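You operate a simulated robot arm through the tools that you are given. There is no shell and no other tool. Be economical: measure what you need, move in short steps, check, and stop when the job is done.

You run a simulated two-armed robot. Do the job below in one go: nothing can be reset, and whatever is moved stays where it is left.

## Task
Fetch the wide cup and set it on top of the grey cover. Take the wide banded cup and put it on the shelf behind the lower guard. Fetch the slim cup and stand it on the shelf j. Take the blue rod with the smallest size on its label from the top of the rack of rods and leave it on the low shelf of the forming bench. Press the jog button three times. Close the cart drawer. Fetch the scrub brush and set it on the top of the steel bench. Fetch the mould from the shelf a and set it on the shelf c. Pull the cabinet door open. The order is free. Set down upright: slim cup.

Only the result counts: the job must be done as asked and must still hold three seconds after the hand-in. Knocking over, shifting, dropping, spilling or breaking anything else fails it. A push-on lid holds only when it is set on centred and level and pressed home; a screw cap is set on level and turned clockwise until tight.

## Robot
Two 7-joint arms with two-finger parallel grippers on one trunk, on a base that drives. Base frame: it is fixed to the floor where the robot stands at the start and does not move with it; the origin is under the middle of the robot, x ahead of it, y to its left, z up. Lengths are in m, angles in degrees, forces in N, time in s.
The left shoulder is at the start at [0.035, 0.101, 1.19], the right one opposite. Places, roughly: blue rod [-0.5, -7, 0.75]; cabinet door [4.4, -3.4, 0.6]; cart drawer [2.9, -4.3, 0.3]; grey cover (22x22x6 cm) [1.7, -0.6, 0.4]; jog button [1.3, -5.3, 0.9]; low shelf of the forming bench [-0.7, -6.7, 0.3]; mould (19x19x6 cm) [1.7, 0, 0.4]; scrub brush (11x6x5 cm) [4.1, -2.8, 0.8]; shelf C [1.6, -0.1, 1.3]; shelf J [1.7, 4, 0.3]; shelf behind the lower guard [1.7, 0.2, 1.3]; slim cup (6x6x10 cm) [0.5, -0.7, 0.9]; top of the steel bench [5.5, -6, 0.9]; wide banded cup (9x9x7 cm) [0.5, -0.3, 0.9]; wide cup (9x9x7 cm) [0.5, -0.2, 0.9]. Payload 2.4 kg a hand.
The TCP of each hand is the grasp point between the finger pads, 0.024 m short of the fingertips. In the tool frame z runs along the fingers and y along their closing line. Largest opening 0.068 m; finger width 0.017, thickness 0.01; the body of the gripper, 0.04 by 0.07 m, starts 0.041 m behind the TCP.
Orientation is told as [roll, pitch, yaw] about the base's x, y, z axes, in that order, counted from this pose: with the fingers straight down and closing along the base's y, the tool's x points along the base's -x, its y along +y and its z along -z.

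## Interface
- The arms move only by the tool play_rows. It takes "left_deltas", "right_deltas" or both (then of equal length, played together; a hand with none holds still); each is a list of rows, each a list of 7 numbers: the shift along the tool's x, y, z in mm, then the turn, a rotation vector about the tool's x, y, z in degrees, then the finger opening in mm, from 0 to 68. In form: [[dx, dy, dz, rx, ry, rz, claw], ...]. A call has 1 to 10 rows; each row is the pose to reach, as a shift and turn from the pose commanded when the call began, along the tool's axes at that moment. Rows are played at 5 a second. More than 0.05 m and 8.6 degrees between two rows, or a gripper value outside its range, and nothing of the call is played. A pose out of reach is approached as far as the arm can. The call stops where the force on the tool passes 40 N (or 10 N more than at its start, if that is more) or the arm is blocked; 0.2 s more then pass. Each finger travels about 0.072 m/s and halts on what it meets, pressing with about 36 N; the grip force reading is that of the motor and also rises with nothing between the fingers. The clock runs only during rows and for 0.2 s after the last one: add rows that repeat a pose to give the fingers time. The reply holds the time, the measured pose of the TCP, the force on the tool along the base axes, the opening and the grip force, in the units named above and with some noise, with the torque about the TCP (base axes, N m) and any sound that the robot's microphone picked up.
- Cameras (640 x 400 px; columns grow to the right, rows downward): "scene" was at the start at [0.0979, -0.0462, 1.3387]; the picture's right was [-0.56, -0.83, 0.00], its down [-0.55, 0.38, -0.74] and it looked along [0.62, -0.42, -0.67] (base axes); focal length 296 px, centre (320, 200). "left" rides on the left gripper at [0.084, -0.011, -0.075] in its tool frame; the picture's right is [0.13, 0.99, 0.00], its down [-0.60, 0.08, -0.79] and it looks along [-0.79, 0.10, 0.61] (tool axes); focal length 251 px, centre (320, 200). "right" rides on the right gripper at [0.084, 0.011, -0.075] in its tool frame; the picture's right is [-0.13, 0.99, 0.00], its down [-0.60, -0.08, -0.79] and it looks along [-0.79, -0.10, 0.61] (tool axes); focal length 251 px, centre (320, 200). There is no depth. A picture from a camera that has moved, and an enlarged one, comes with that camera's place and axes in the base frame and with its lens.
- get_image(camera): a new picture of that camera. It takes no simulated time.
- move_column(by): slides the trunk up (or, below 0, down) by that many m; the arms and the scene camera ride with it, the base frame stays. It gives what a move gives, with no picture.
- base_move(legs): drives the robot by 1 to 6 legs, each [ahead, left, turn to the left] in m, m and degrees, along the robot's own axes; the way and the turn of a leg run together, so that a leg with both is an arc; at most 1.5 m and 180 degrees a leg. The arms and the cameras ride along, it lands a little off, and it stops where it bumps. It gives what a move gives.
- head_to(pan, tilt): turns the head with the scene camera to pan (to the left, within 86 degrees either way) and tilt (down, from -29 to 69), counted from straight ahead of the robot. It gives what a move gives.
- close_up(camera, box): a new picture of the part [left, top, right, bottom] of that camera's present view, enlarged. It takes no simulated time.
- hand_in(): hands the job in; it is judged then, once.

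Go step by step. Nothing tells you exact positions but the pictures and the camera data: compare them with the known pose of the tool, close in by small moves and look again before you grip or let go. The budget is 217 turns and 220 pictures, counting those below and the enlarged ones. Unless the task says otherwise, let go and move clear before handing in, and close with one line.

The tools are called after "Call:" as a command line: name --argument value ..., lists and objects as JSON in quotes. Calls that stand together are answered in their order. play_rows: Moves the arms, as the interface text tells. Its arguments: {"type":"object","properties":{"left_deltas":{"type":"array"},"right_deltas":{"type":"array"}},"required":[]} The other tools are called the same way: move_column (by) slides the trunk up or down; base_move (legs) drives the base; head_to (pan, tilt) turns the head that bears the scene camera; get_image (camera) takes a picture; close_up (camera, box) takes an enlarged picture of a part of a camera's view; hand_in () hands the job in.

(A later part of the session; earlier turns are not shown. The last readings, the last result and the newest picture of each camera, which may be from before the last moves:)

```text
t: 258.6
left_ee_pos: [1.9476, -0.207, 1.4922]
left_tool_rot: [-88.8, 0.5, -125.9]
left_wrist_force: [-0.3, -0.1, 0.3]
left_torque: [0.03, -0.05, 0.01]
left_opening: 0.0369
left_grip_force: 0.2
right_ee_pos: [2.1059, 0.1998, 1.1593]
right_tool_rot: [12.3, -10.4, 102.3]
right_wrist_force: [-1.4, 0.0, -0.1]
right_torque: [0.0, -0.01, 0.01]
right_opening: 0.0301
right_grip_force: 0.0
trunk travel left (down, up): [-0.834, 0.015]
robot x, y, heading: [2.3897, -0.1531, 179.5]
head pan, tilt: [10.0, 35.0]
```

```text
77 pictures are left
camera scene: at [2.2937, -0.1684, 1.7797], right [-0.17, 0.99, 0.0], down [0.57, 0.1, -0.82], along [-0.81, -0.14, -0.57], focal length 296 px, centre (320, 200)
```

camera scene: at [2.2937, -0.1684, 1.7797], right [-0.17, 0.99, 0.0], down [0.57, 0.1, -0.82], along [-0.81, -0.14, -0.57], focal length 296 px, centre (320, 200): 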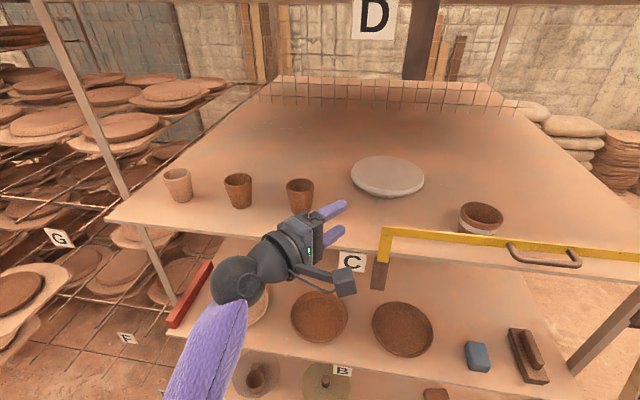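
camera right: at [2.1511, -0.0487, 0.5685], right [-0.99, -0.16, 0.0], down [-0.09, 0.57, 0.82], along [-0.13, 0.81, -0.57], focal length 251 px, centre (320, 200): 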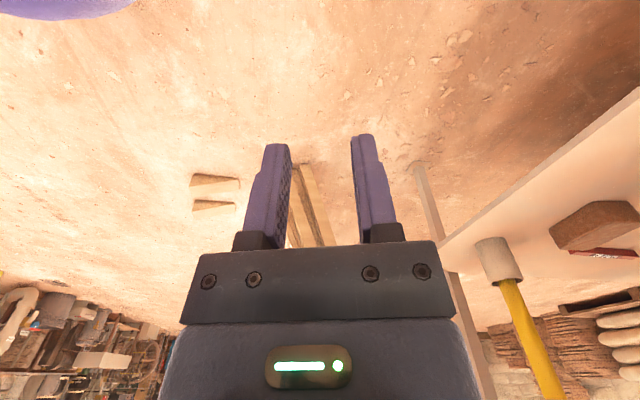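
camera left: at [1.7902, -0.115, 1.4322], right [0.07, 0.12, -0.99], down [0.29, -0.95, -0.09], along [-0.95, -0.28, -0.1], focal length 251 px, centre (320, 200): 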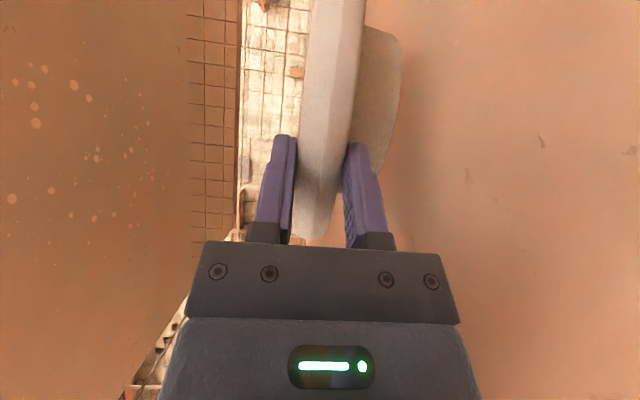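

Mould sits on shelf C. Now bring the left hand back to tool-down pose.

Call:
base_move --legs '[[-0.4, 0, 0]]'

Call:
play_rows --left_deltas '[[0, 0, 0, -6.9, 3.6, 3.6, 50], [0, 0, 0, -13.7, 7.2, 7.2, 50], [0, 0, 0, -20.6, 10.7, 10.7, 50], [0, 0, 0, -27.5, 14.3, 14.3, 50], [0, 0, 0, -34.3, 17.9, 17.9, 50], [0, 0, 0, -41.2, 21.5, 21.5, 50]]'

Call:
play_rows --left_deltas '[[0, 0, 0, -6.9, 3.6, 3.6, 50], [0, 0, 0, -13.7, 7.2, 7.2, 50], [0, 0, 0, -20.6, 10.7, 10.7, 50], [0, 0, 0, -27.5, 14.3, 14.3, 50], [0, 0, 0, -34.3, 17.9, 17.9, 50], [0, 0, 0, -41.2, 21.5, 21.5, 50]]'

Call:
move_column --by -0.4

Call:
head_to --pan 0 --tilt 50

Call:
get_image --camera "scene"

```text
t: 261.1
left_ee_pos: [2.3461, -0.21, 1.4934]
left_tool_rot: [-88.9, 0.5, -125.8]
left_wrist_force: [0.0, 0.0, 0.1]
left_torque: [0.0, -0.01, 0.0]
left_opening: 0.0369
left_grip_force: 0.1
right_ee_pos: [2.5041, 0.1959, 1.1592]
right_tool_rot: [12.4, -10.3, 102.3]
right_wrist_force: [-0.2, 0.6, -1.3]
right_torque: [0.01, 0.03, 0.01]
right_opening: 0.03
right_grip_force: 0.0
trunk travel left (down, up): [-0.834, 0.015]
robot x, y, heading: [2.7928, -0.1619, 179.6]
head pan, tilt: [10.0, 35.0]
```

```text
t: 262.5
left_ee_pos: [2.3457, -0.2097, 1.493]
left_tool_rot: [-44.1, -10.6, -153.6]
left_wrist_force: [-0.5, -0.4, -0.3]
left_torque: [0.01, -0.03, 0.02]
left_opening: 0.0498
left_grip_force: 0.1
right_ee_pos: [2.5037, 0.1971, 1.159]
right_tool_rot: [12.3, -10.3, 102.2]
right_wrist_force: [-0.1, 0.4, 0.4]
right_torque: [0.02, 0.01, 0.02]
right_opening: 0.0299
right_grip_force: 0.1
trunk travel left (down, up): [-0.834, 0.015]
robot x, y, heading: [2.7897, -0.1622, 179.5]
head pan, tilt: [10.0, 35.0]
```

```text
t: 263.9
left_ee_pos: [2.3458, -0.2105, 1.4938]
left_tool_rot: [0.4, 1.4, 179.0]
left_wrist_force: [-0.1, 0.5, 0.4]
left_torque: [-0.01, -0.02, 0.0]
left_opening: 0.0498
left_grip_force: 0.1
right_ee_pos: [2.5034, 0.1961, 1.1591]
right_tool_rot: [12.4, -10.2, 102.4]
right_wrist_force: [0.3, 0.9, -0.2]
right_torque: [-0.02, 0.0, 0.0]
right_opening: 0.03
right_grip_force: 0.0
trunk travel left (down, up): [-0.834, 0.015]
robot x, y, heading: [2.7902, -0.159, 179.6]
head pan, tilt: [10.0, 35.0]
```

```text
t: 267.7
left_ee_pos: [2.347, -0.2094, 1.0938]
left_tool_rot: [0.3, 1.2, 179.1]
left_wrist_force: [-0.2, -1.1, -0.1]
left_torque: [-0.01, 0.04, -0.02]
left_opening: 0.05
left_grip_force: 0.1
right_ee_pos: [2.5036, 0.1966, 0.76]
right_tool_rot: [12.4, -10.3, 102.3]
right_wrist_force: [-0.7, -0.9, 0.0]
right_torque: [0.01, 0.02, 0.02]
right_opening: 0.03
right_grip_force: 0.1
trunk travel left (down, up): [-0.434, 0.415]
robot x, y, heading: [2.7898, -0.1597, 179.5]
head pan, tilt: [10.0, 35.0]
```

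```text
t: 268.5
left_ee_pos: [2.3458, -0.2098, 1.0934]
left_tool_rot: [0.3, 1.3, 179.2]
left_wrist_force: [-1.2, 0.4, 0.1]
left_torque: [0.03, 0.02, -0.01]
left_opening: 0.0498
left_grip_force: 0.0
right_ee_pos: [2.5044, 0.1973, 0.7587]
right_tool_rot: [12.4, -10.3, 102.4]
right_wrist_force: [0.6, -0.6, -0.9]
right_torque: [0.0, 0.03, 0.02]
right_opening: 0.0301
right_grip_force: 0.0
trunk travel left (down, up): [-0.434, 0.415]
robot x, y, heading: [2.7935, -0.1573, 179.8]
head pan, tilt: [0.0, 50.0]
```

```text
76 pictures are left
camera scene: at [2.6849, -0.1562, 1.3575], right [0.01, 1.0, 0.0], down [0.77, -0.01, -0.64], along [-0.64, 0.0, -0.77], focal length 296 px, centre (320, 200)
```

scene: 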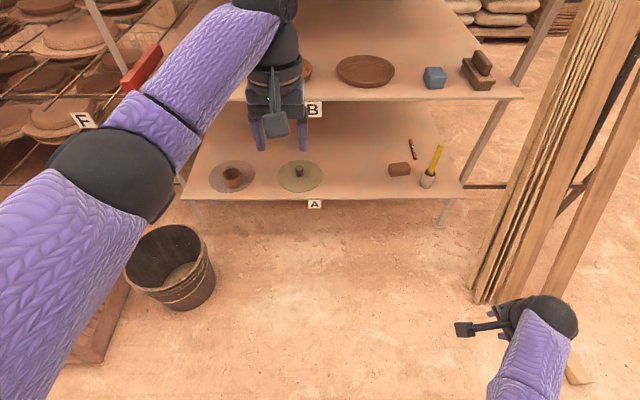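

Now fetch the slim cup: tuck the left hand, drive back around to the front bench.

Call:
play_rows --left_deltas '[[35, 25, 0, 0, 0, 0, 30], [70, 50, 0, 0, 0, 0, 30], [105, 75, 0, 0, 0, 0, 30], [140, 100, 0, 0, 0, 0, 30]]'

Call:
base_move --legs '[[-0.1, 0, 0], [0, -1.5, 0], [0, -0.5, 0], [1.5, 0, 0], [1.5, 0, 0], [0.2, 0, 0]]'

Call:
base_move --legs '[[0, 0, 180], [0, -1.3, 0], [0, -1.3, 0]]'

```text
t: 269.5
left_ee_pos: [2.484, -0.3137, 1.0965]
left_tool_rot: [0.3, 1.3, 179.1]
left_wrist_force: [-0.2, 0.4, -0.2]
left_torque: [0.0, 0.02, 0.01]
left_opening: 0.0298
left_grip_force: 0.1
right_ee_pos: [2.505, 0.1967, 0.7589]
right_tool_rot: [12.4, -10.3, 102.3]
right_wrist_force: [-0.6, 0.5, -0.5]
right_torque: [-0.01, 0.0, -0.01]
right_opening: 0.0299
right_grip_force: 0.0
trunk travel left (down, up): [-0.434, 0.415]
robot x, y, heading: [2.7934, -0.1604, 179.5]
head pan, tilt: [0.0, 50.0]
```

```text
t: 295.4
left_ee_pos: [-0.5837, 1.7668, 1.0971]
left_tool_rot: [0.4, 1.2, 177.7]
left_wrist_force: [-0.5, -0.3, -0.1]
left_torque: [-0.03, -0.03, -0.04]
left_opening: 0.0301
left_grip_force: 0.1
right_ee_pos: [-0.5532, 2.2751, 0.7589]
right_tool_rot: [12.3, -10.2, 101.0]
right_wrist_force: [-0.4, 0.4, 0.2]
right_torque: [0.0, 0.0, -0.02]
right_opening: 0.0299
right_grip_force: 0.0
trunk travel left (down, up): [-0.434, 0.415]
robot x, y, heading: [-0.2706, 1.9105, 178.2]
head pan, tilt: [0.0, 50.0]
```

```text
t: 298.2
left_ee_pos: [-0.4302, 1.6083, 1.0964]
left_tool_rot: [0.3, 1.3, -145.0]
left_wrist_force: [0.2, 0.2, 0.4]
left_torque: [0.02, -0.01, 0.0]
left_opening: 0.0302
left_grip_force: 0.1
right_ee_pos: [-0.7125, 2.0348, 0.7571]
right_tool_rot: [11.8, -9.9, 138.1]
right_wrist_force: [1.3, -0.4, -1.0]
right_torque: [0.04, 0.11, 0.02]
right_opening: 0.03
right_grip_force: 0.1
trunk travel left (down, up): [-0.434, 0.415]
robot x, y, heading: [-0.2773, 1.9115, -144.5]
head pan, tilt: [0.0, 50.0]
stopped in leg 1: the force on the tool passed its limit at 57 N (the readings are from after the stop); the commanded pose is now the measured one
```

The right hand touched something near the wall while turning. Look before moving.

Call:
head_to --pan -50 --tilt 45

Call:
get_image --camera "scene"

```text
t: 299.4
left_ee_pos: [-0.4305, 1.6082, 1.0955]
left_tool_rot: [0.3, 1.3, -144.9]
left_wrist_force: [0.7, 0.1, -0.2]
left_torque: [0.0, 0.0, -0.04]
left_opening: 0.0298
left_grip_force: 0.1
right_ee_pos: [-0.7127, 2.0352, 0.7587]
right_tool_rot: [11.9, -10.1, 138.0]
right_wrist_force: [3.1, 0.2, -2.0]
right_torque: [-0.03, 0.1, -0.05]
right_opening: 0.0302
right_grip_force: 0.1
trunk travel left (down, up): [-0.434, 0.415]
robot x, y, heading: [-0.2703, 1.9175, -144.3]
head pan, tilt: [-50.0, 45.0]
```

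```text
75 pictures are left
camera scene: at [-0.3768, 1.9197, 1.3644], right [0.25, 0.97, 0.0], down [0.68, -0.18, -0.71], along [-0.68, 0.18, -0.71], focal length 296 px, centre (320, 200)
```

scene: 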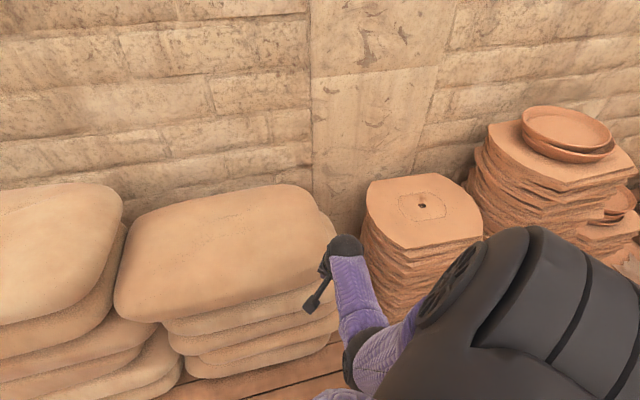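

The sacks look undisturbed. I'll turn back, move away from the wall, turn in the open, and come back.

Call:
base_move --legs '[[0, 0, -35], [-0.8, 0, 0], [0, 0, 180], [-0.75, 0, 0], [0, -1.3, 0], [0, -1.4, 0]]'

Call:
head_to --pan 20 --tilt 45

Call:
get_image --camera "scene"

```text
t: 329.1
left_ee_pos: [0.1361, -0.6461, 1.0951]
left_tool_rot: [0.4, 1.4, 1.3]
left_wrist_force: [-0.9, -0.5, 0.3]
left_torque: [0.0, 0.03, 0.01]
left_opening: 0.03
left_grip_force: 0.0
right_ee_pos: [0.1329, -1.1574, 0.758]
right_tool_rot: [11.8, -10.0, -75.7]
right_wrist_force: [1.0, 0.2, -0.1]
right_torque: [0.0, 0.0, -0.01]
right_opening: 0.0299
right_grip_force: 0.0
trunk travel left (down, up): [-0.434, 0.415]
robot x, y, heading: [-0.1654, -0.8122, 1.7]
head pan, tilt: [-50.0, 45.0]
```

```text
t: 330.6
left_ee_pos: [0.136, -0.6454, 1.0965]
left_tool_rot: [0.3, 1.3, 1.3]
left_wrist_force: [-0.6, 0.0, 0.0]
left_torque: [-0.02, 0.0, 0.0]
left_opening: 0.0298
left_grip_force: 0.0
right_ee_pos: [0.1336, -1.1572, 0.7587]
right_tool_rot: [11.8, -10.0, -75.7]
right_wrist_force: [0.0, -0.4, -0.2]
right_torque: [-0.01, 0.02, 0.01]
right_opening: 0.0301
right_grip_force: 0.0
trunk travel left (down, up): [-0.434, 0.415]
robot x, y, heading: [-0.1611, -0.8136, 1.9]
head pan, tilt: [20.0, 45.0]
```

```text
74 pictures are left
camera scene: at [-0.0643, -0.7809, 1.3644], right [0.37, -0.93, 0.0], down [-0.66, -0.26, -0.71], along [0.66, 0.26, -0.71], focal length 296 px, centre (320, 200)
```

scene: 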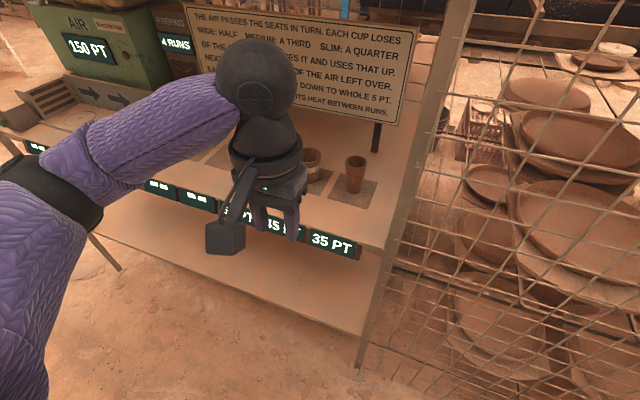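

Slim cup at ≈(0.487, -0.658). I'll draw the right hand back a bit and move up to the bench.

Call:
play_rows --right_deltas '[[0, -30, 0, 0, 0, 0, 30], [0, -60, 0, 0, 0, 0, 30], [0, -80, 0, 0, 0, 0, 30]]'

Call:
base_move --legs '[[0.16, 0, -1.5]]'

Call:
play_rows --left_deltas '[[-16, 5, 20, 0, 0, -7.5, 40], [-32, 0, 40, 0, 0, -15, 40], [-48, -5, 60, 0, 0, -22.5, 40], [-64, -10, 75, 0, 0, -30, 40], [-80, -15, 85, 0, 0, -37.5, 40], [-92, -15, 90, 0, 0, -45, 40]]'

Call:
get_image --camera "left"

```text
t: 331.4
left_ee_pos: [0.136, -0.6468, 1.0967]
left_tool_rot: [0.3, 1.3, 1.3]
left_wrist_force: [0.5, 0.6, -0.2]
left_torque: [0.03, 0.01, -0.02]
left_opening: 0.0302
left_grip_force: 0.0
right_ee_pos: [0.057, -1.1809, 0.7408]
right_tool_rot: [11.8, -10.0, -75.7]
right_wrist_force: [0.1, -0.3, 0.8]
right_torque: [-0.01, -0.02, 0.01]
right_opening: 0.03
right_grip_force: 0.1
trunk travel left (down, up): [-0.434, 0.415]
robot x, y, heading: [-0.1654, -0.8134, 1.7]
head pan, tilt: [20.0, 45.0]
```

```text
t: 332.8
left_ee_pos: [0.2999, -0.6513, 1.0966]
left_tool_rot: [0.3, 1.3, -0.2]
left_wrist_force: [0.6, 0.0, 0.5]
left_torque: [0.0, 0.0, -0.01]
left_opening: 0.0299
left_grip_force: 0.1
right_ee_pos: [0.2074, -1.1831, 0.7421]
right_tool_rot: [11.7, -10.0, -77.0]
right_wrist_force: [0.2, -0.4, 0.9]
right_torque: [0.0, 0.0, -0.03]
right_opening: 0.0301
right_grip_force: 0.0
trunk travel left (down, up): [-0.434, 0.415]
robot x, y, heading: [-0.0015, -0.8123, 0.3]
head pan, tilt: [20.0, 45.0]
```

```text
t: 334.2
left_ee_pos: [0.39, -0.6667, 1.003]
left_tool_rot: [1.0, 0.6, 44.8]
left_wrist_force: [0.2, -0.6, 0.2]
left_torque: [0.04, -0.01, 0.03]
left_opening: 0.0403
left_grip_force: 0.0
right_ee_pos: [0.2075, -1.1826, 0.7418]
right_tool_rot: [11.9, -10.0, -77.2]
right_wrist_force: [0.1, -0.2, 0.8]
right_torque: [0.01, -0.01, 0.0]
right_opening: 0.03
right_grip_force: 0.1
trunk travel left (down, up): [-0.434, 0.415]
robot x, y, heading: [-0.0024, -0.8101, 0.1]
head pan, tilt: [20.0, 45.0]
```

```text
73 pictures are left
camera left: at [0.3403, -0.7331, 1.0809], right [-0.79, 0.61, 0.02], down [0.39, 0.48, 0.79], along [0.47, 0.63, -0.62], focal length 251 px, centre (320, 200)
```

left: 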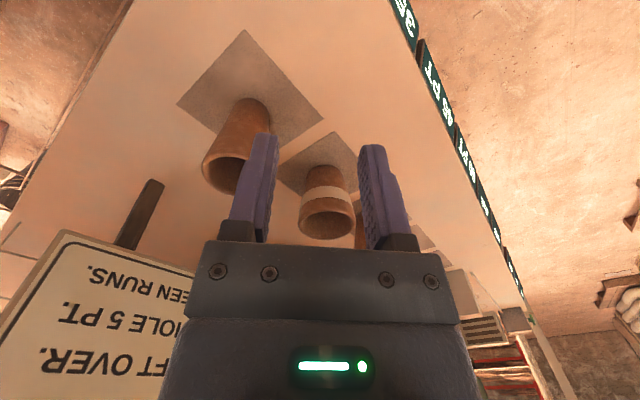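

Call:
play_rows --left_deltas '[[-23, -10, 8, 0, 0, 0, 34], [-46, -21, 16, 0, 0, 0, 34], [-70, -32, 26, 0, 0, 0, 34]]'

Call:
get_image --camera "left"

Call:
close_up --camera "scene" --box '[240, 80, 440, 220]'

```text
t: 335.0
left_ee_pos: [0.4621, -0.6385, 0.9764]
left_tool_rot: [1.0, 0.7, 44.7]
left_wrist_force: [-0.6, -0.2, 0.8]
left_torque: [0.0, -0.02, 0.01]
left_opening: 0.0341
left_grip_force: 0.1
right_ee_pos: [0.2069, -1.1835, 0.7415]
right_tool_rot: [11.9, -10.0, -77.2]
right_wrist_force: [-0.8, -0.1, 0.3]
right_torque: [0.02, 0.01, -0.01]
right_opening: 0.0298
right_grip_force: 0.1
trunk travel left (down, up): [-0.434, 0.415]
robot x, y, heading: [-0.0016, -0.8135, 0.0]
head pan, tilt: [20.0, 45.0]
```

```text
72 pictures are left
camera left: at [0.4117, -0.7067, 1.0535], right [-0.79, 0.61, 0.02], down [0.39, 0.48, 0.79], along [0.47, 0.63, -0.62], focal length 251 px, centre (320, 200)
```

left: 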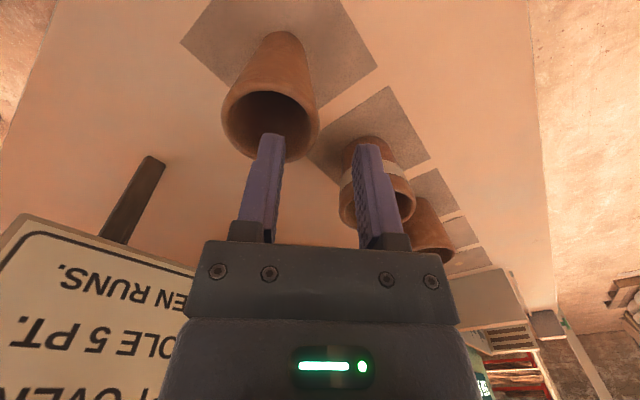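

```text
2.86 times, centred on (340, 150) of scene
camera zoom: at [0.0961, -0.7809, 1.3643], right [0.35, -0.94, 0.0], down [-0.66, -0.24, -0.71], along [0.66, 0.25, -0.71], focal length 846 px, centre (263, 343)
```

zoom: 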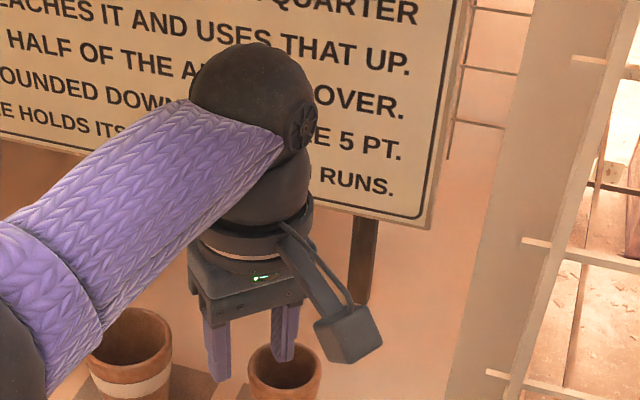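

Rim wall lies midway between the fingers. Lower, grip and lift slightly.

Call:
play_rows --left_deltas '[[0, 0, 20, 0, 0, 0, 34], [0, 0, 40, 0, 0, 0, 34], [0, 0, 58, 0, 0, 0, 34], [0, 0, 58, 0, 0, 0, 15], [0, 0, 58, 0, 0, 0, 0], [0, 0, 58, 0, 0, 0, 0], [0, 0, 30, 0, 0, 0, 0], [0, 0, 10, 0, 0, 0, 0]]'

Call:
get_image --camera "left"

```text
t: 336.8
left_ee_pos: [0.4621, -0.6401, 0.9665]
left_tool_rot: [1.2, 0.7, 44.9]
left_wrist_force: [-0.8, 0.0, -1.0]
left_torque: [0.01, -0.01, -0.03]
left_opening: 0.0049
left_grip_force: 27.9
right_ee_pos: [0.2083, -1.1822, 0.7415]
right_tool_rot: [11.7, -10.0, -77.2]
right_wrist_force: [0.0, -0.1, 0.5]
right_torque: [-0.01, -0.02, 0.01]
right_opening: 0.03
right_grip_force: 0.0
trunk travel left (down, up): [-0.434, 0.415]
robot x, y, heading: [-0.0047, -0.8117, 0.3]
head pan, tilt: [20.0, 45.0]
```

```text
70 pictures are left
camera left: at [0.4119, -0.7067, 1.0436], right [-0.79, 0.61, 0.02], down [0.39, 0.48, 0.79], along [0.47, 0.63, -0.62], focal length 251 px, centre (320, 200)
```

left: 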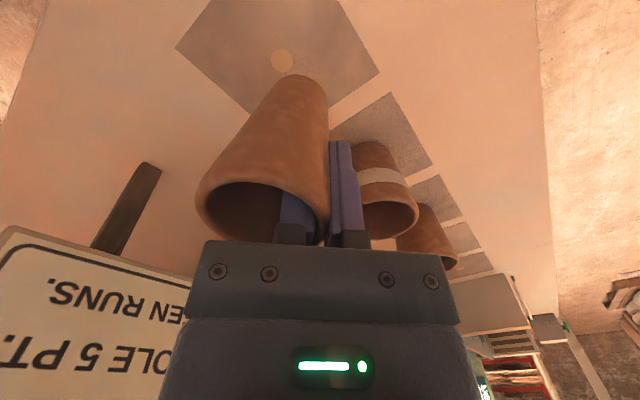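

Slim cup held. Withdraw, then head for shelf J.

Call:
play_rows --left_deltas '[[0, 0, -25, 0, 0, 0, 0], [24, 24, -30, 0, 0, 6, 0], [48, 48, -40, 0, 0, 12, 0], [72, 72, -55, 0, 0, 20, 0], [96, 96, -75, 0, 0, 28, 0], [115, 115, -95, 0, 0, 36, 0], [128, 128, -115, 0, 0, 44, 0]]'

Call:
base_move --legs '[[-0.3, 0, 0], [0, 1.3, 0], [0, 1.4, 0], [1.5, 0, 0], [1.3, 0, 0]]'

Call:
head_to --pan 60 --tilt 20

Call:
get_image --camera "scene"

```text
t: 338.4
left_ee_pos: [0.2808, -0.6396, 1.0859]
left_tool_rot: [0.3, 1.3, 0.6]
left_wrist_force: [-0.5, -0.6, -0.1]
left_torque: [0.06, -0.01, 0.02]
left_opening: 0.0046
left_grip_force: 27.8
right_ee_pos: [0.2062, -1.1836, 0.7428]
right_tool_rot: [11.7, -9.9, -77.1]
right_wrist_force: [0.1, 0.0, 0.4]
right_torque: [-0.01, 0.0, 0.0]
right_opening: 0.0299
right_grip_force: 0.1
trunk travel left (down, up): [-0.434, 0.415]
robot x, y, heading: [-0.0042, -0.8109, 0.1]
head pan, tilt: [20.0, 45.0]
```

```text
t: 366.4
left_ee_pos: [2.7965, 2.0714, 1.0845]
left_tool_rot: [0.2, 1.4, 0.6]
left_wrist_force: [-0.1, -0.6, -1.4]
left_torque: [0.03, 0.02, -0.05]
left_opening: 0.0047
left_grip_force: 27.9
right_ee_pos: [2.7177, 1.5274, 0.7426]
right_tool_rot: [11.8, -10.1, -77.3]
right_wrist_force: [-0.4, -0.3, 0.2]
right_torque: [0.0, -0.01, 0.01]
right_opening: 0.0299
right_grip_force: 0.0
trunk travel left (down, up): [-0.434, 0.415]
robot x, y, heading: [2.5096, 1.9015, 0.1]
head pan, tilt: [20.0, 45.0]
```

```text
t: 367.5
left_ee_pos: [2.7954, 2.0698, 1.0859]
left_tool_rot: [0.3, 1.2, 0.6]
left_wrist_force: [-0.3, 0.2, -1.6]
left_torque: [0.02, 0.0, 0.0]
left_opening: 0.0049
left_grip_force: 28.3
right_ee_pos: [2.7185, 1.526, 0.7412]
right_tool_rot: [11.9, -9.9, -77.4]
right_wrist_force: [-0.7, -0.6, 0.2]
right_torque: [0.01, 0.01, 0.0]
right_opening: 0.0299
right_grip_force: 0.0
trunk travel left (down, up): [-0.434, 0.415]
robot x, y, heading: [2.5085, 1.9017, 0.1]
head pan, tilt: [60.0, 20.0]
```

```text
69 pictures are left
camera scene: at [2.579, 1.9824, 1.403], right [0.87, -0.5, 0.0], down [-0.17, -0.3, -0.94], along [0.47, 0.81, -0.34], focal length 296 px, centre (320, 200)
```

scene: 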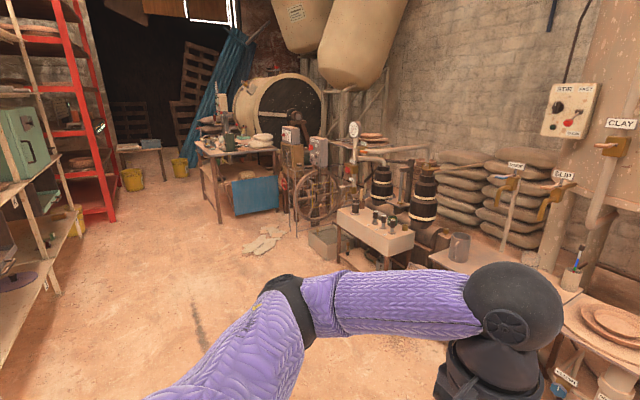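

Call:
base_move --legs '[[0.15, 1.4, 0], [0, 0, 90], [0, 0, 75]]'

Call:
head_to --pan 0 --tilt 30

Call:
get_image --camera "scene"

```text
t: 381.6
left_ee_pos: [2.339, 3.2083, 1.0852]
left_tool_rot: [0.3, 1.3, 166.2]
left_wrist_force: [-0.8, 0.1, -0.7]
left_torque: [-0.03, -0.03, -0.02]
left_opening: 0.0048
left_grip_force: 28.2
right_ee_pos: [2.5472, 3.715, 0.742]
right_tool_rot: [11.8, -10.0, 88.3]
right_wrist_force: [-0.4, -1.0, 0.3]
right_torque: [0.02, -0.01, -0.01]
right_opening: 0.0303
right_grip_force: 0.0
trunk travel left (down, up): [-0.434, 0.415]
robot x, y, heading: [2.6608, 3.3024, 165.9]
head pan, tilt: [60.0, 20.0]
```

```text
t: 382.9
left_ee_pos: [2.3386, 3.2082, 1.0848]
left_tool_rot: [0.3, 1.3, 166.2]
left_wrist_force: [0.3, -0.1, -0.2]
left_torque: [0.0, -0.06, 0.0]
left_opening: 0.0049
left_grip_force: 28.1
right_ee_pos: [2.5484, 3.7155, 0.7409]
right_tool_rot: [11.8, -10.1, 88.2]
right_wrist_force: [0.6, -0.3, -0.4]
right_torque: [-0.02, 0.01, 0.02]
right_opening: 0.0301
right_grip_force: 0.1
trunk travel left (down, up): [-0.434, 0.415]
robot x, y, heading: [2.658, 3.3025, 165.9]
head pan, tilt: [0.0, 30.0]
```

```text
68 pictures are left
camera scene: at [2.5437, 3.3313, 1.387], right [0.24, 0.97, 0.0], down [0.48, -0.12, -0.87], along [-0.84, 0.21, -0.5], focal length 296 px, centre (320, 200)
```

scene: 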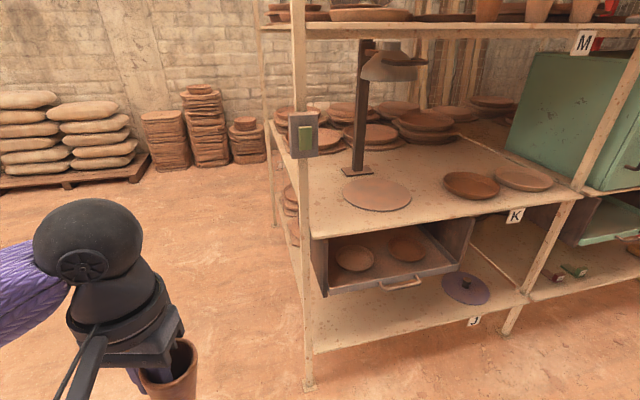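

Shelf J is the low shelf with a purple cover on it; free spot near y≈4.13 at the front edge. I'll square up, lower the column, and look.

Call:
base_move --legs '[[0, 0, 14], [0, -0.98, 0]]'

Call:
move_column --by -0.4

Call:
head_to --pan -5 --tilt 30

Call:
get_image --camera "scene"

```text
t: 388.9
left_ee_pos: [2.3727, 4.1143, 1.0854]
left_tool_rot: [0.2, 1.3, -179.3]
left_wrist_force: [0.7, -0.3, -0.8]
left_torque: [-0.02, -0.03, 0.03]
left_opening: 0.0046
left_grip_force: 27.7
right_ee_pos: [2.4492, 4.657, 0.7409]
right_tool_rot: [11.8, -9.9, 102.7]
right_wrist_force: [-0.1, 0.6, 0.2]
right_torque: [0.0, 0.01, -0.02]
right_opening: 0.0302
right_grip_force: 0.2
trunk travel left (down, up): [-0.434, 0.415]
robot x, y, heading: [2.6592, 4.2862, -180.2]
head pan, tilt: [0.0, 30.0]
```

```text
t: 392.7
left_ee_pos: [2.3713, 4.1144, 0.6849]
left_tool_rot: [0.3, 1.6, -179.4]
left_wrist_force: [0.3, 0.7, -0.7]
left_torque: [-0.02, 0.01, -0.01]
left_opening: 0.0046
left_grip_force: 27.8
right_ee_pos: [2.4503, 4.6564, 0.3414]
right_tool_rot: [12.0, -10.0, 102.6]
right_wrist_force: [0.0, 0.3, -1.3]
right_torque: [-0.03, 0.03, 0.0]
right_opening: 0.03
right_grip_force: 0.0
trunk travel left (down, up): [-0.034, 0.815]
robot x, y, heading: [2.659, 4.287, -180.1]
head pan, tilt: [0.0, 30.0]
```

```text
t: 393.4
left_ee_pos: [2.371, 4.1141, 0.6842]
left_tool_rot: [0.4, 1.7, -179.4]
left_wrist_force: [0.2, -0.1, -0.7]
left_torque: [-0.02, 0.03, 0.01]
left_opening: 0.0049
left_grip_force: 28.2
right_ee_pos: [2.4501, 4.6562, 0.3407]
right_tool_rot: [11.8, -10.0, 102.7]
right_wrist_force: [-0.1, -0.2, 0.2]
right_torque: [-0.01, -0.03, 0.03]
right_opening: 0.0299
right_grip_force: 0.0
trunk travel left (down, up): [-0.034, 0.815]
robot x, y, heading: [2.659, 4.2828, -179.7]
head pan, tilt: [-5.0, 30.0]
```

```text
67 pictures are left
camera scene: at [2.4422, 4.2922, 0.9786], right [0.09, 1.0, 0.0], down [0.5, -0.04, -0.87], along [-0.86, 0.07, -0.5], focal length 296 px, centre (320, 200)
```

scene: 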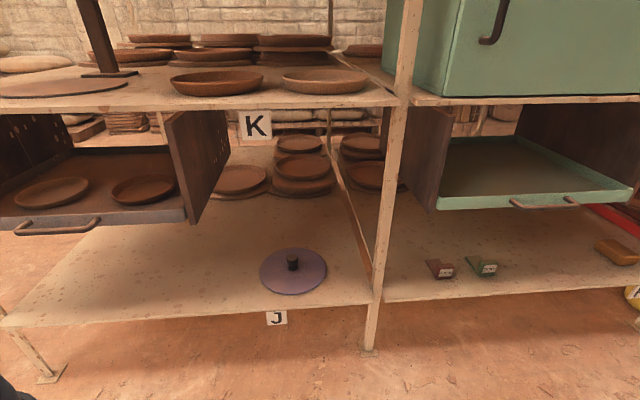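

Cup target: (1.765, 4.10) on shelf J (z≈0.235), clear of the cover. Lower the hand in the open, then drive up.

Call:
play_rows --left_deltas '[[0, 0, 40, 0, 0, 0, 0], [0, 10, 80, 0, 0, 0, 0], [-20, 20, 120, 0, 0, 0, 0], [-40, 30, 160, 0, 0, 0, 0], [-60, 36, 200, 0, 0, 0, 0], [-60, 36, 240, 0, 0, 0, 0]]'

Call:
base_move --legs '[[0.44, 0, 0]]'

Call:
head_to --pan 20 --tilt 55

Call:
get_image --camera "scene"

```text
t: 394.8
left_ee_pos: [2.3176, 4.0758, 0.4438]
left_tool_rot: [0.4, 1.7, -179.5]
left_wrist_force: [-0.1, 0.9, -1.1]
left_torque: [0.01, 0.01, -0.03]
left_opening: 0.0046
left_grip_force: 27.7
left hand out of reach, approached as far as the arm can: row 1
right_ee_pos: [2.4493, 4.657, 0.341]
right_tool_rot: [11.7, -10.1, 102.6]
right_wrist_force: [0.8, 0.5, 0.8]
right_torque: [-0.01, -0.03, 0.01]
right_opening: 0.0299
right_grip_force: 0.1
trunk travel left (down, up): [-0.034, 0.815]
robot x, y, heading: [2.6608, 4.2844, -180.0]
head pan, tilt: [-5.0, 30.0]
```

```text
t: 397.5
left_ee_pos: [1.8883, 4.0783, 0.4413]
left_tool_rot: [0.2, 2.3, -179.8]
left_wrist_force: [0.0, 0.3, -1.0]
left_torque: [-0.03, 0.04, -0.01]
left_opening: 0.0049
left_grip_force: 27.3
right_ee_pos: [2.0128, 4.6564, 0.3409]
right_tool_rot: [11.8, -10.0, 102.8]
right_wrist_force: [-0.4, 0.4, -0.4]
right_torque: [0.01, -0.03, -0.02]
right_opening: 0.03
right_grip_force: 0.0
trunk travel left (down, up): [-0.034, 0.815]
robot x, y, heading: [2.222, 4.2825, -179.5]
head pan, tilt: [-5.0, 30.0]
stopped in leg 1: the robot was blocked; the commanded pose is now the measured one
```

```text
t: 398.4
left_ee_pos: [1.8866, 4.0776, 0.442]
left_tool_rot: [0.3, 2.2, -179.6]
left_wrist_force: [0.5, 0.2, -1.1]
left_torque: [0.0, 0.01, 0.0]
left_opening: 0.0047
left_grip_force: 27.5
right_ee_pos: [2.0119, 4.6566, 0.3411]
right_tool_rot: [11.9, -10.0, 102.8]
right_wrist_force: [0.7, -0.2, 0.0]
right_torque: [-0.02, 0.0, -0.03]
right_opening: 0.0301
right_grip_force: 0.1
trunk travel left (down, up): [-0.034, 0.815]
robot x, y, heading: [2.2219, 4.2867, -179.6]
head pan, tilt: [20.0, 55.0]
```

```text
66 pictures are left
camera scene: at [2.0288, 4.2595, 0.9428], right [-0.35, 0.94, 0.0], down [0.77, 0.28, -0.57], along [-0.54, -0.2, -0.82], focal length 296 px, centre (320, 200)
```

scene: 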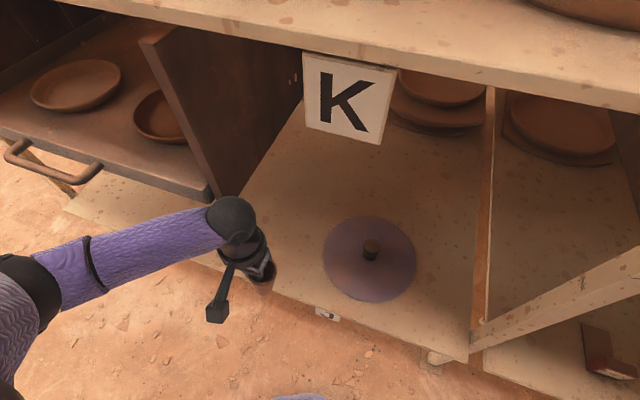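

The base is blocked by the rack's post foot; shift left a bit, lower the column fully and try to get closer.

Call:
base_move --legs '[[-0.03, 0.12, 0], [0.1, 0, 0]]'

Call:
move_column --by -0.03

```text
t: 399.2
left_ee_pos: [1.897, 4.0594, 0.4397]
left_tool_rot: [-0.2, 2.5, 179.5]
left_wrist_force: [0.3, -0.2, -0.3]
left_torque: [0.0, -0.01, 0.0]
left_opening: 0.0046
left_grip_force: 27.3
right_ee_pos: [2.0203, 4.6343, 0.3418]
right_tool_rot: [12.0, -9.9, 102.7]
right_wrist_force: [-0.9, -0.6, 0.9]
right_torque: [-0.03, 0.0, 0.01]
right_opening: 0.0301
right_grip_force: 0.0
trunk travel left (down, up): [-0.034, 0.815]
robot x, y, heading: [2.2309, 4.259, -180.1]
head pan, tilt: [20.0, 55.0]
stopped in leg 1: the robot was blocked; the commanded pose is now the measured one
```

```text
t: 400.0
left_ee_pos: [1.8955, 4.0595, 0.4083]
left_tool_rot: [-0.2, 2.9, 179.3]
left_wrist_force: [0.0, 0.2, -0.9]
left_torque: [-0.02, 0.01, 0.01]
left_opening: 0.0048
left_grip_force: 27.5
right_ee_pos: [2.0211, 4.6347, 0.3108]
right_tool_rot: [11.7, -10.0, 102.5]
right_wrist_force: [-0.2, 0.0, -0.1]
right_torque: [0.01, 0.04, 0.02]
right_opening: 0.0297
right_grip_force: 0.0
trunk travel left (down, up): [-0.004, 0.845]
robot x, y, heading: [2.2313, 4.2611, 179.9]
head pan, tilt: [20.0, 55.0]
```

Call:
head_to --pan 45 --tilt 66

Call:
get_image --camera "scene"

```text
t: 400.9
left_ee_pos: [1.8964, 4.0602, 0.4093]
left_tool_rot: [-0.2, 2.8, 179.5]
left_wrist_force: [0.2, -0.1, -1.1]
left_torque: [-0.03, 0.0, 0.04]
left_opening: 0.0045
left_grip_force: 27.9
right_ee_pos: [2.0207, 4.6344, 0.3121]
right_tool_rot: [11.7, -10.0, 102.6]
right_wrist_force: [-0.6, 0.4, -0.1]
right_torque: [0.0, 0.01, 0.01]
right_opening: 0.0299
right_grip_force: 0.1
trunk travel left (down, up): [-0.004, 0.845]
robot x, y, heading: [2.229, 4.2609, 180.1]
head pan, tilt: [45.0, 66.0]
```

```text
65 pictures are left
camera scene: at [2.0491, 4.2195, 0.8983], right [-0.71, 0.71, 0.0], down [0.65, 0.65, -0.41], along [-0.29, -0.29, -0.91], focal length 296 px, centre (320, 200)
```

scene: 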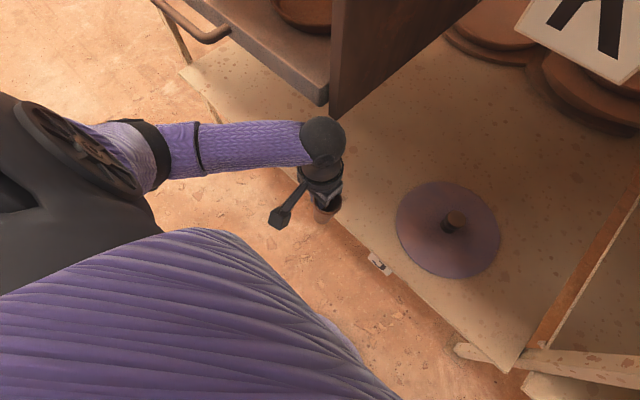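

The wrist was against the tray corner. Shift the hand right, then drive forward.

Call:
play_rows --left_deltas '[[0, -30, 0, 0, -1.5, 0, 0], [0, -60, 0, 0, -2.8, 0, 0]]'

Call:
base_move --legs '[[0.1, 0, 0]]'

Call:
head_to --pan 20 --tilt 60

Call:
get_image --camera "scene"

```text
t: 401.5
left_ee_pos: [1.8966, 4.1205, 0.4089]
left_tool_rot: [-0.2, -0.2, 179.5]
left_wrist_force: [0.1, 0.6, -1.4]
left_torque: [0.01, 0.0, 0.01]
left_opening: 0.0045
left_grip_force: 27.7
right_ee_pos: [2.0201, 4.6341, 0.3114]
right_tool_rot: [11.9, -10.0, 102.7]
right_wrist_force: [0.1, -0.2, 0.3]
right_torque: [0.0, 0.01, 0.02]
right_opening: 0.0302
right_grip_force: 0.0
trunk travel left (down, up): [-0.004, 0.845]
robot x, y, heading: [2.2301, 4.2608, 180.1]
head pan, tilt: [45.0, 66.0]
```

```text
t: 402.6
left_ee_pos: [1.8291, 4.1252, 0.405]
left_tool_rot: [-0.4, 1.3, 178.8]
left_wrist_force: [0.5, -1.0, -0.3]
left_torque: [-0.03, 0.0, 0.0]
left_opening: 0.0048
left_grip_force: 28.0
right_ee_pos: [1.9414, 4.6353, 0.3119]
right_tool_rot: [11.9, -10.0, 102.6]
right_wrist_force: [0.0, 1.2, 0.0]
right_torque: [-0.01, -0.02, 0.01]
right_opening: 0.0302
right_grip_force: 0.1
trunk travel left (down, up): [-0.004, 0.845]
robot x, y, heading: [2.1514, 4.2616, -180.0]
head pan, tilt: [45.0, 66.0]
stopped in leg 1: the robot was blocked; the commanded pose is now the measured one
```

```text
t: 403.5
left_ee_pos: [1.8275, 4.126, 0.4041]
left_tool_rot: [-0.3, 1.1, 178.8]
left_wrist_force: [-0.6, -0.5, -0.7]
left_torque: [-0.06, 0.01, -0.01]
left_opening: 0.0046
left_grip_force: 27.5
right_ee_pos: [1.9417, 4.6341, 0.3112]
right_tool_rot: [11.9, -10.0, 102.6]
right_wrist_force: [0.4, 0.1, 0.2]
right_torque: [0.03, -0.03, -0.02]
right_opening: 0.0304
right_grip_force: 0.0
trunk travel left (down, up): [-0.004, 0.845]
robot x, y, heading: [2.1487, 4.2591, -179.9]
head pan, tilt: [20.0, 60.0]
```

```text
64 pictures are left
camera scene: at [1.9504, 4.2396, 0.9048], right [-0.34, 0.94, 0.0], down [0.81, 0.3, -0.5], along [-0.47, -0.17, -0.87], focal length 296 px, centre (320, 200)
```

scene: 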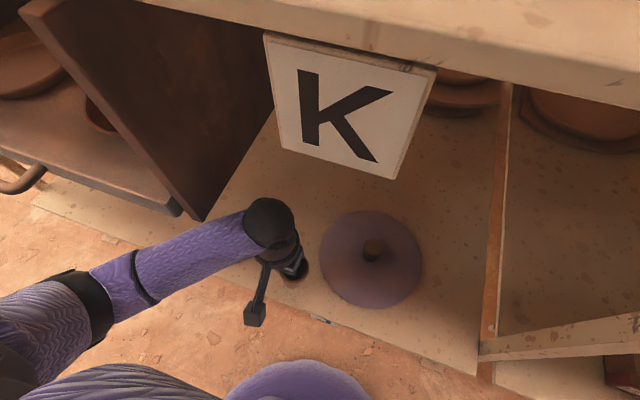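

The tray's bottom is at z≈0.60, so I'll back 3 cm, lower the hand below it, then go in.

Call:
base_move --legs '[[-0.04, 0, 0]]'

Call:
play_rows --left_deltas '[[0, 0, 25, 0, -1, 0, 0], [0, 0, 50, 0, -1, 0, 0], [0, 0, 65, 0, -1, 0, 0], [-20, 0, 65, 0, -1, 0, 0], [-40, 5, 65, 0, -1, 0, 0]]'

Call:
get_image --camera "scene"

```text
t: 404.4
left_ee_pos: [1.8668, 4.1253, 0.4046]
left_tool_rot: [-0.4, 1.2, 178.8]
left_wrist_force: [-0.7, 0.0, -0.4]
left_torque: [-0.02, 0.02, 0.01]
left_opening: 0.0046
left_grip_force: 27.9
right_ee_pos: [1.9819, 4.6336, 0.3111]
right_tool_rot: [11.9, -9.9, 102.5]
right_wrist_force: [1.4, 0.2, 0.9]
right_torque: [0.0, 0.01, 0.0]
right_opening: 0.0297
right_grip_force: 0.0
trunk travel left (down, up): [-0.004, 0.845]
robot x, y, heading: [2.1946, 4.263, -180.0]
head pan, tilt: [20.0, 60.0]
```

```text
t: 405.1
left_ee_pos: [1.8674, 4.1247, 0.353]
left_tool_rot: [-0.7, -0.4, 178.8]
left_wrist_force: [10.6, -5.6, 44.3]
left_torque: [0.96, -0.55, -0.3]
left_opening: 0.0062
left_grip_force: 29.3
right_ee_pos: [1.9823, 4.6333, 0.3127]
right_tool_rot: [12.0, -10.1, 102.6]
right_wrist_force: [0.5, -1.1, -0.3]
right_torque: [0.02, 0.02, 0.0]
right_opening: 0.0298
right_grip_force: 0.2
trunk travel left (down, up): [-0.004, 0.845]
robot x, y, heading: [2.1935, 4.2577, -179.9]
head pan, tilt: [20.0, 60.0]
stopped in row 3 (left hand): the force on the tool passed its limit at 88 N (the readings are from after the stop); the commanded pose is now the measured one
```

```text
63 pictures are left
camera scene: at [1.9923, 4.2394, 0.906], right [-0.34, 0.94, 0.0], down [0.81, 0.3, -0.5], along [-0.47, -0.17, -0.86], focal length 296 px, centre (320, 200)
```

scene: 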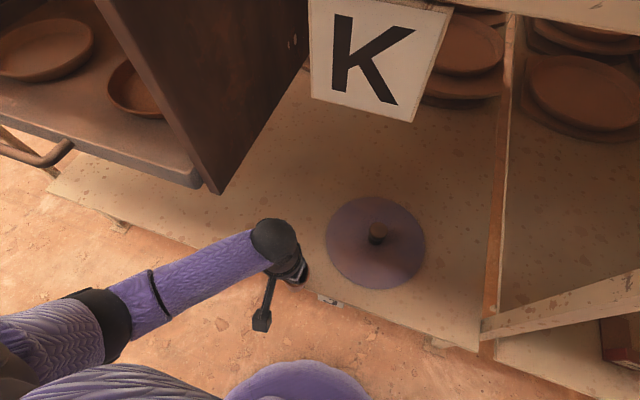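

The cup touched the shelf edge region already: J's top is at z≈0.275 and its edge at x≈1.855. Raise a little and check the cup in the grip.

Call:
play_rows --left_deltas '[[0, 0, -10, 0, 0, 0, 0], [0, 0, -20, 0, 0, 0, 0]]'

Call:
get_image --camera "left"

```text
t: 405.7
left_ee_pos: [1.8677, 4.1262, 0.3708]
left_tool_rot: [-0.6, -0.1, 178.8]
left_wrist_force: [0.3, 0.2, -0.2]
left_torque: [-0.01, -0.01, 0.0]
left_opening: 0.0057
left_grip_force: 28.8
right_ee_pos: [1.9811, 4.6334, 0.3114]
right_tool_rot: [11.8, -10.1, 102.6]
right_wrist_force: [-0.6, 0.6, -0.4]
right_torque: [-0.02, 0.0, 0.03]
right_opening: 0.03
right_grip_force: 0.1
trunk travel left (down, up): [-0.004, 0.845]
robot x, y, heading: [2.1921, 4.2604, -180.1]
head pan, tilt: [20.0, 60.0]
```

```text
62 pictures are left
camera left: at [1.9521, 4.1339, 0.4471], right [0.11, -0.99, -0.01], down [-0.61, -0.07, 0.79], along [-0.79, -0.08, -0.61], focal length 251 px, centre (320, 200)
```

left: 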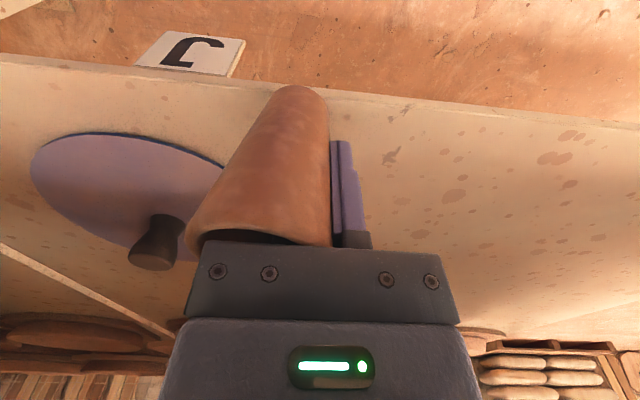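

Call:
play_rows --left_deltas '[[-20, 5, 0, 0, 0, 0, 0], [-42, 10, 0, 0, 0, 0, 0], [-65, 15, 0, 0, 0, 0, 0], [-65, 15, 6, 0, 0, 0, 0], [-65, 15, 10, 0, 0, 0, 0]]'

Call:
get_image --camera "left"

```text
t: 406.9
left_ee_pos: [1.8014, 4.1116, 0.3605]
left_tool_rot: [-0.6, -0.1, 178.9]
left_wrist_force: [-0.3, 0.0, -1.6]
left_torque: [-0.03, -0.03, -0.01]
left_opening: 0.0056
left_grip_force: 28.7
right_ee_pos: [1.9814, 4.6337, 0.3111]
right_tool_rot: [11.9, -10.0, 102.6]
right_wrist_force: [0.0, 0.2, 0.9]
right_torque: [0.02, -0.01, 0.02]
right_opening: 0.03
right_grip_force: 0.1
trunk travel left (down, up): [-0.004, 0.845]
robot x, y, heading: [2.1933, 4.2639, -180.2]
head pan, tilt: [20.0, 60.0]
```

```text
61 pictures are left
camera left: at [1.8863, 4.1202, 0.4368], right [0.11, -0.99, -0.01], down [-0.6, -0.07, 0.79], along [-0.79, -0.08, -0.61], focal length 251 px, centre (320, 200)
```

left: 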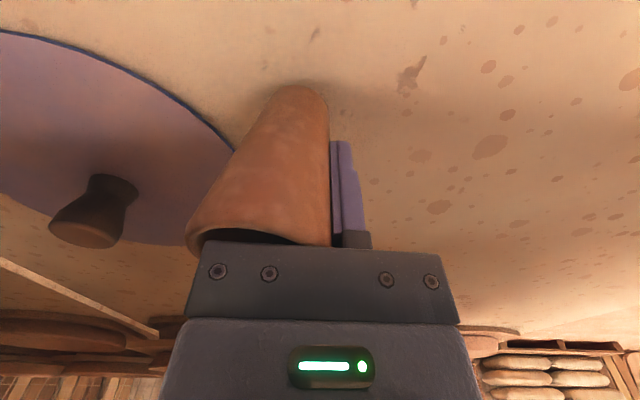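

Call:
play_rows --left_deltas '[[0, 10, 2, 0, 0, 0, 0], [0, 10, 4, 0, 0, 0, 0], [0, 10, 7, 0, 0, 0, 0]]'

```text
t: 407.7
left_ee_pos: [1.8018, 4.1023, 0.354]
left_tool_rot: [-0.6, -0.2, 178.8]
left_wrist_force: [2.5, -0.6, 9.6]
left_torque: [0.17, -0.14, -0.05]
left_opening: 0.0057
left_grip_force: 28.8
right_ee_pos: [1.9804, 4.6342, 0.3117]
right_tool_rot: [11.9, -9.9, 102.6]
right_wrist_force: [-0.3, -0.6, 0.5]
right_torque: [-0.01, -0.03, 0.03]
right_opening: 0.0298
right_grip_force: 0.1
trunk travel left (down, up): [-0.004, 0.845]
robot x, y, heading: [2.1909, 4.264, -179.9]
head pan, tilt: [20.0, 60.0]
```

Contact. Release gently and rise.

Call:
play_rows --left_deltas '[[0, 0, -1, 0, 0, 0, 6], [0, 0, -1, 0, 0, 0, 14], [0, 0, -1, 0, 0, 0, 26], [0, 0, -1, 0, 0, 0, 26], [0, 0, -15, 0, 0, 0, 26], [0, 0, -30, 0, 0, 0, 26]]'

Call:
get_image --camera "left"

```text
t: 409.1
left_ee_pos: [1.802, 4.1003, 0.3843]
left_tool_rot: [-0.5, 0.0, 178.9]
left_wrist_force: [-0.5, -0.4, 0.0]
left_torque: [0.02, -0.02, -0.02]
left_opening: 0.0259
left_grip_force: 0.0
right_ee_pos: [1.9809, 4.6349, 0.3111]
right_tool_rot: [11.9, -10.0, 102.5]
right_wrist_force: [0.2, 0.3, 0.8]
right_torque: [0.03, 0.0, 0.03]
right_opening: 0.0302
right_grip_force: 0.2
trunk travel left (down, up): [-0.004, 0.845]
robot x, y, heading: [2.1922, 4.2637, -179.9]
head pan, tilt: [20.0, 60.0]
```

```text
60 pictures are left
camera left: at [1.8868, 4.1098, 0.4602], right [0.11, -0.99, -0.01], down [-0.61, -0.07, 0.79], along [-0.79, -0.08, -0.61], focal length 251 px, centre (320, 200)
```

left: 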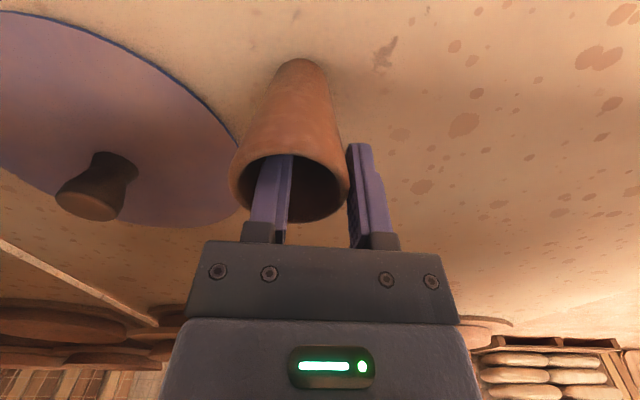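

Slim cup stands upright. Rise clear and back away, then raise the column and head for the forming bench area.

Call:
play_rows --left_deltas '[[0, 0, -20, 0, 0, 0, 26], [0, -5, -45, 0, 0, 0, 26]]'

Call:
base_move --legs '[[-0.5, 0, 0]]'

Call:
move_column --by 0.4

Call:
head_to --pan 0 --tilt 40

Call:
get_image --camera "scene"

```text
t: 409.9
left_ee_pos: [1.8208, 4.1145, 0.4138]
left_tool_rot: [-0.6, 3.6, 177.8]
left_wrist_force: [-0.4, -0.8, 0.2]
left_torque: [0.01, 0.02, 0.03]
left_opening: 0.026
left_grip_force: 0.0
right_ee_pos: [1.9835, 4.6366, 0.3123]
right_tool_rot: [12.0, -9.9, 102.3]
right_wrist_force: [-0.7, -0.5, -0.1]
right_torque: [0.02, 0.06, -0.01]
right_opening: 0.0302
right_grip_force: 0.0
trunk travel left (down, up): [-0.004, 0.845]
robot x, y, heading: [2.1975, 4.2616, 180.0]
head pan, tilt: [20.0, 60.0]
stopped in row 2 (left hand): the arm was blocked; the commanded pose is now the measured one
```

```text
t: 412.9
left_ee_pos: [2.3215, 4.1088, 0.4161]
left_tool_rot: [-0.4, 2.9, 178.4]
left_wrist_force: [-0.2, 0.4, -0.1]
left_torque: [-0.03, 0.01, -0.01]
left_opening: 0.0259
left_grip_force: 0.1
right_ee_pos: [2.4877, 4.6356, 0.3117]
right_tool_rot: [11.9, -10.0, 102.5]
right_wrist_force: [0.1, -0.1, -0.3]
right_torque: [0.02, -0.01, 0.02]
right_opening: 0.0301
right_grip_force: 0.0
trunk travel left (down, up): [-0.004, 0.845]
robot x, y, heading: [2.6974, 4.2602, -180.0]
head pan, tilt: [20.0, 60.0]
```

```text
t: 416.7
left_ee_pos: [2.3212, 4.1091, 0.8155]
left_tool_rot: [-0.5, 2.8, 178.5]
left_wrist_force: [0.8, 0.0, -0.6]
left_torque: [-0.02, -0.05, 0.01]
left_opening: 0.0261
left_grip_force: 0.0
right_ee_pos: [2.4876, 4.6353, 0.7113]
right_tool_rot: [11.8, -10.1, 102.5]
right_wrist_force: [-0.4, 1.1, 0.6]
right_torque: [0.02, -0.04, -0.02]
right_opening: 0.0304
right_grip_force: 0.0
trunk travel left (down, up): [-0.404, 0.445]
robot x, y, heading: [2.7009, 4.2602, -179.8]
head pan, tilt: [20.0, 60.0]
```

```text
t: 417.5
left_ee_pos: [2.3201, 4.1076, 0.8165]
left_tool_rot: [-0.5, 2.8, 178.5]
left_wrist_force: [0.7, -0.1, 0.3]
left_torque: [0.0, -0.03, 0.0]
left_opening: 0.0263
left_grip_force: 0.0
right_ee_pos: [2.4876, 4.6352, 0.7123]
right_tool_rot: [11.9, -10.1, 102.6]
right_wrist_force: [-0.2, -0.6, 0.1]
right_torque: [0.0, 0.05, 0.01]
right_opening: 0.03
right_grip_force: 0.1
trunk travel left (down, up): [-0.404, 0.445]
robot x, y, heading: [2.6972, 4.2614, -180.1]
head pan, tilt: [0.0, 40.0]
```

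```text
59 pictures are left
camera scene: at [2.5801, 4.2627, 1.3414], right [0.0, 1.0, 0.0], down [0.64, 0.0, -0.77], along [-0.77, 0.0, -0.64], focal length 296 px, centre (320, 200)
```

scene: 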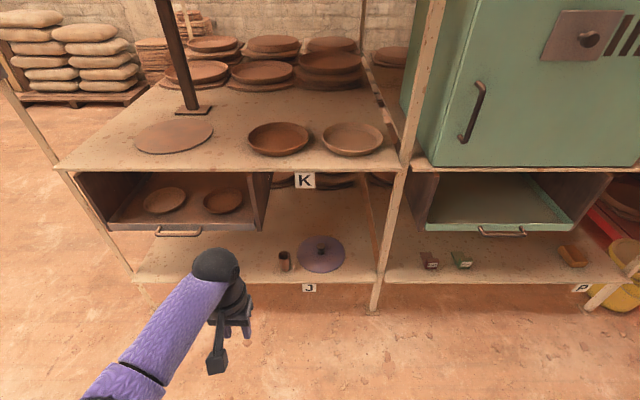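

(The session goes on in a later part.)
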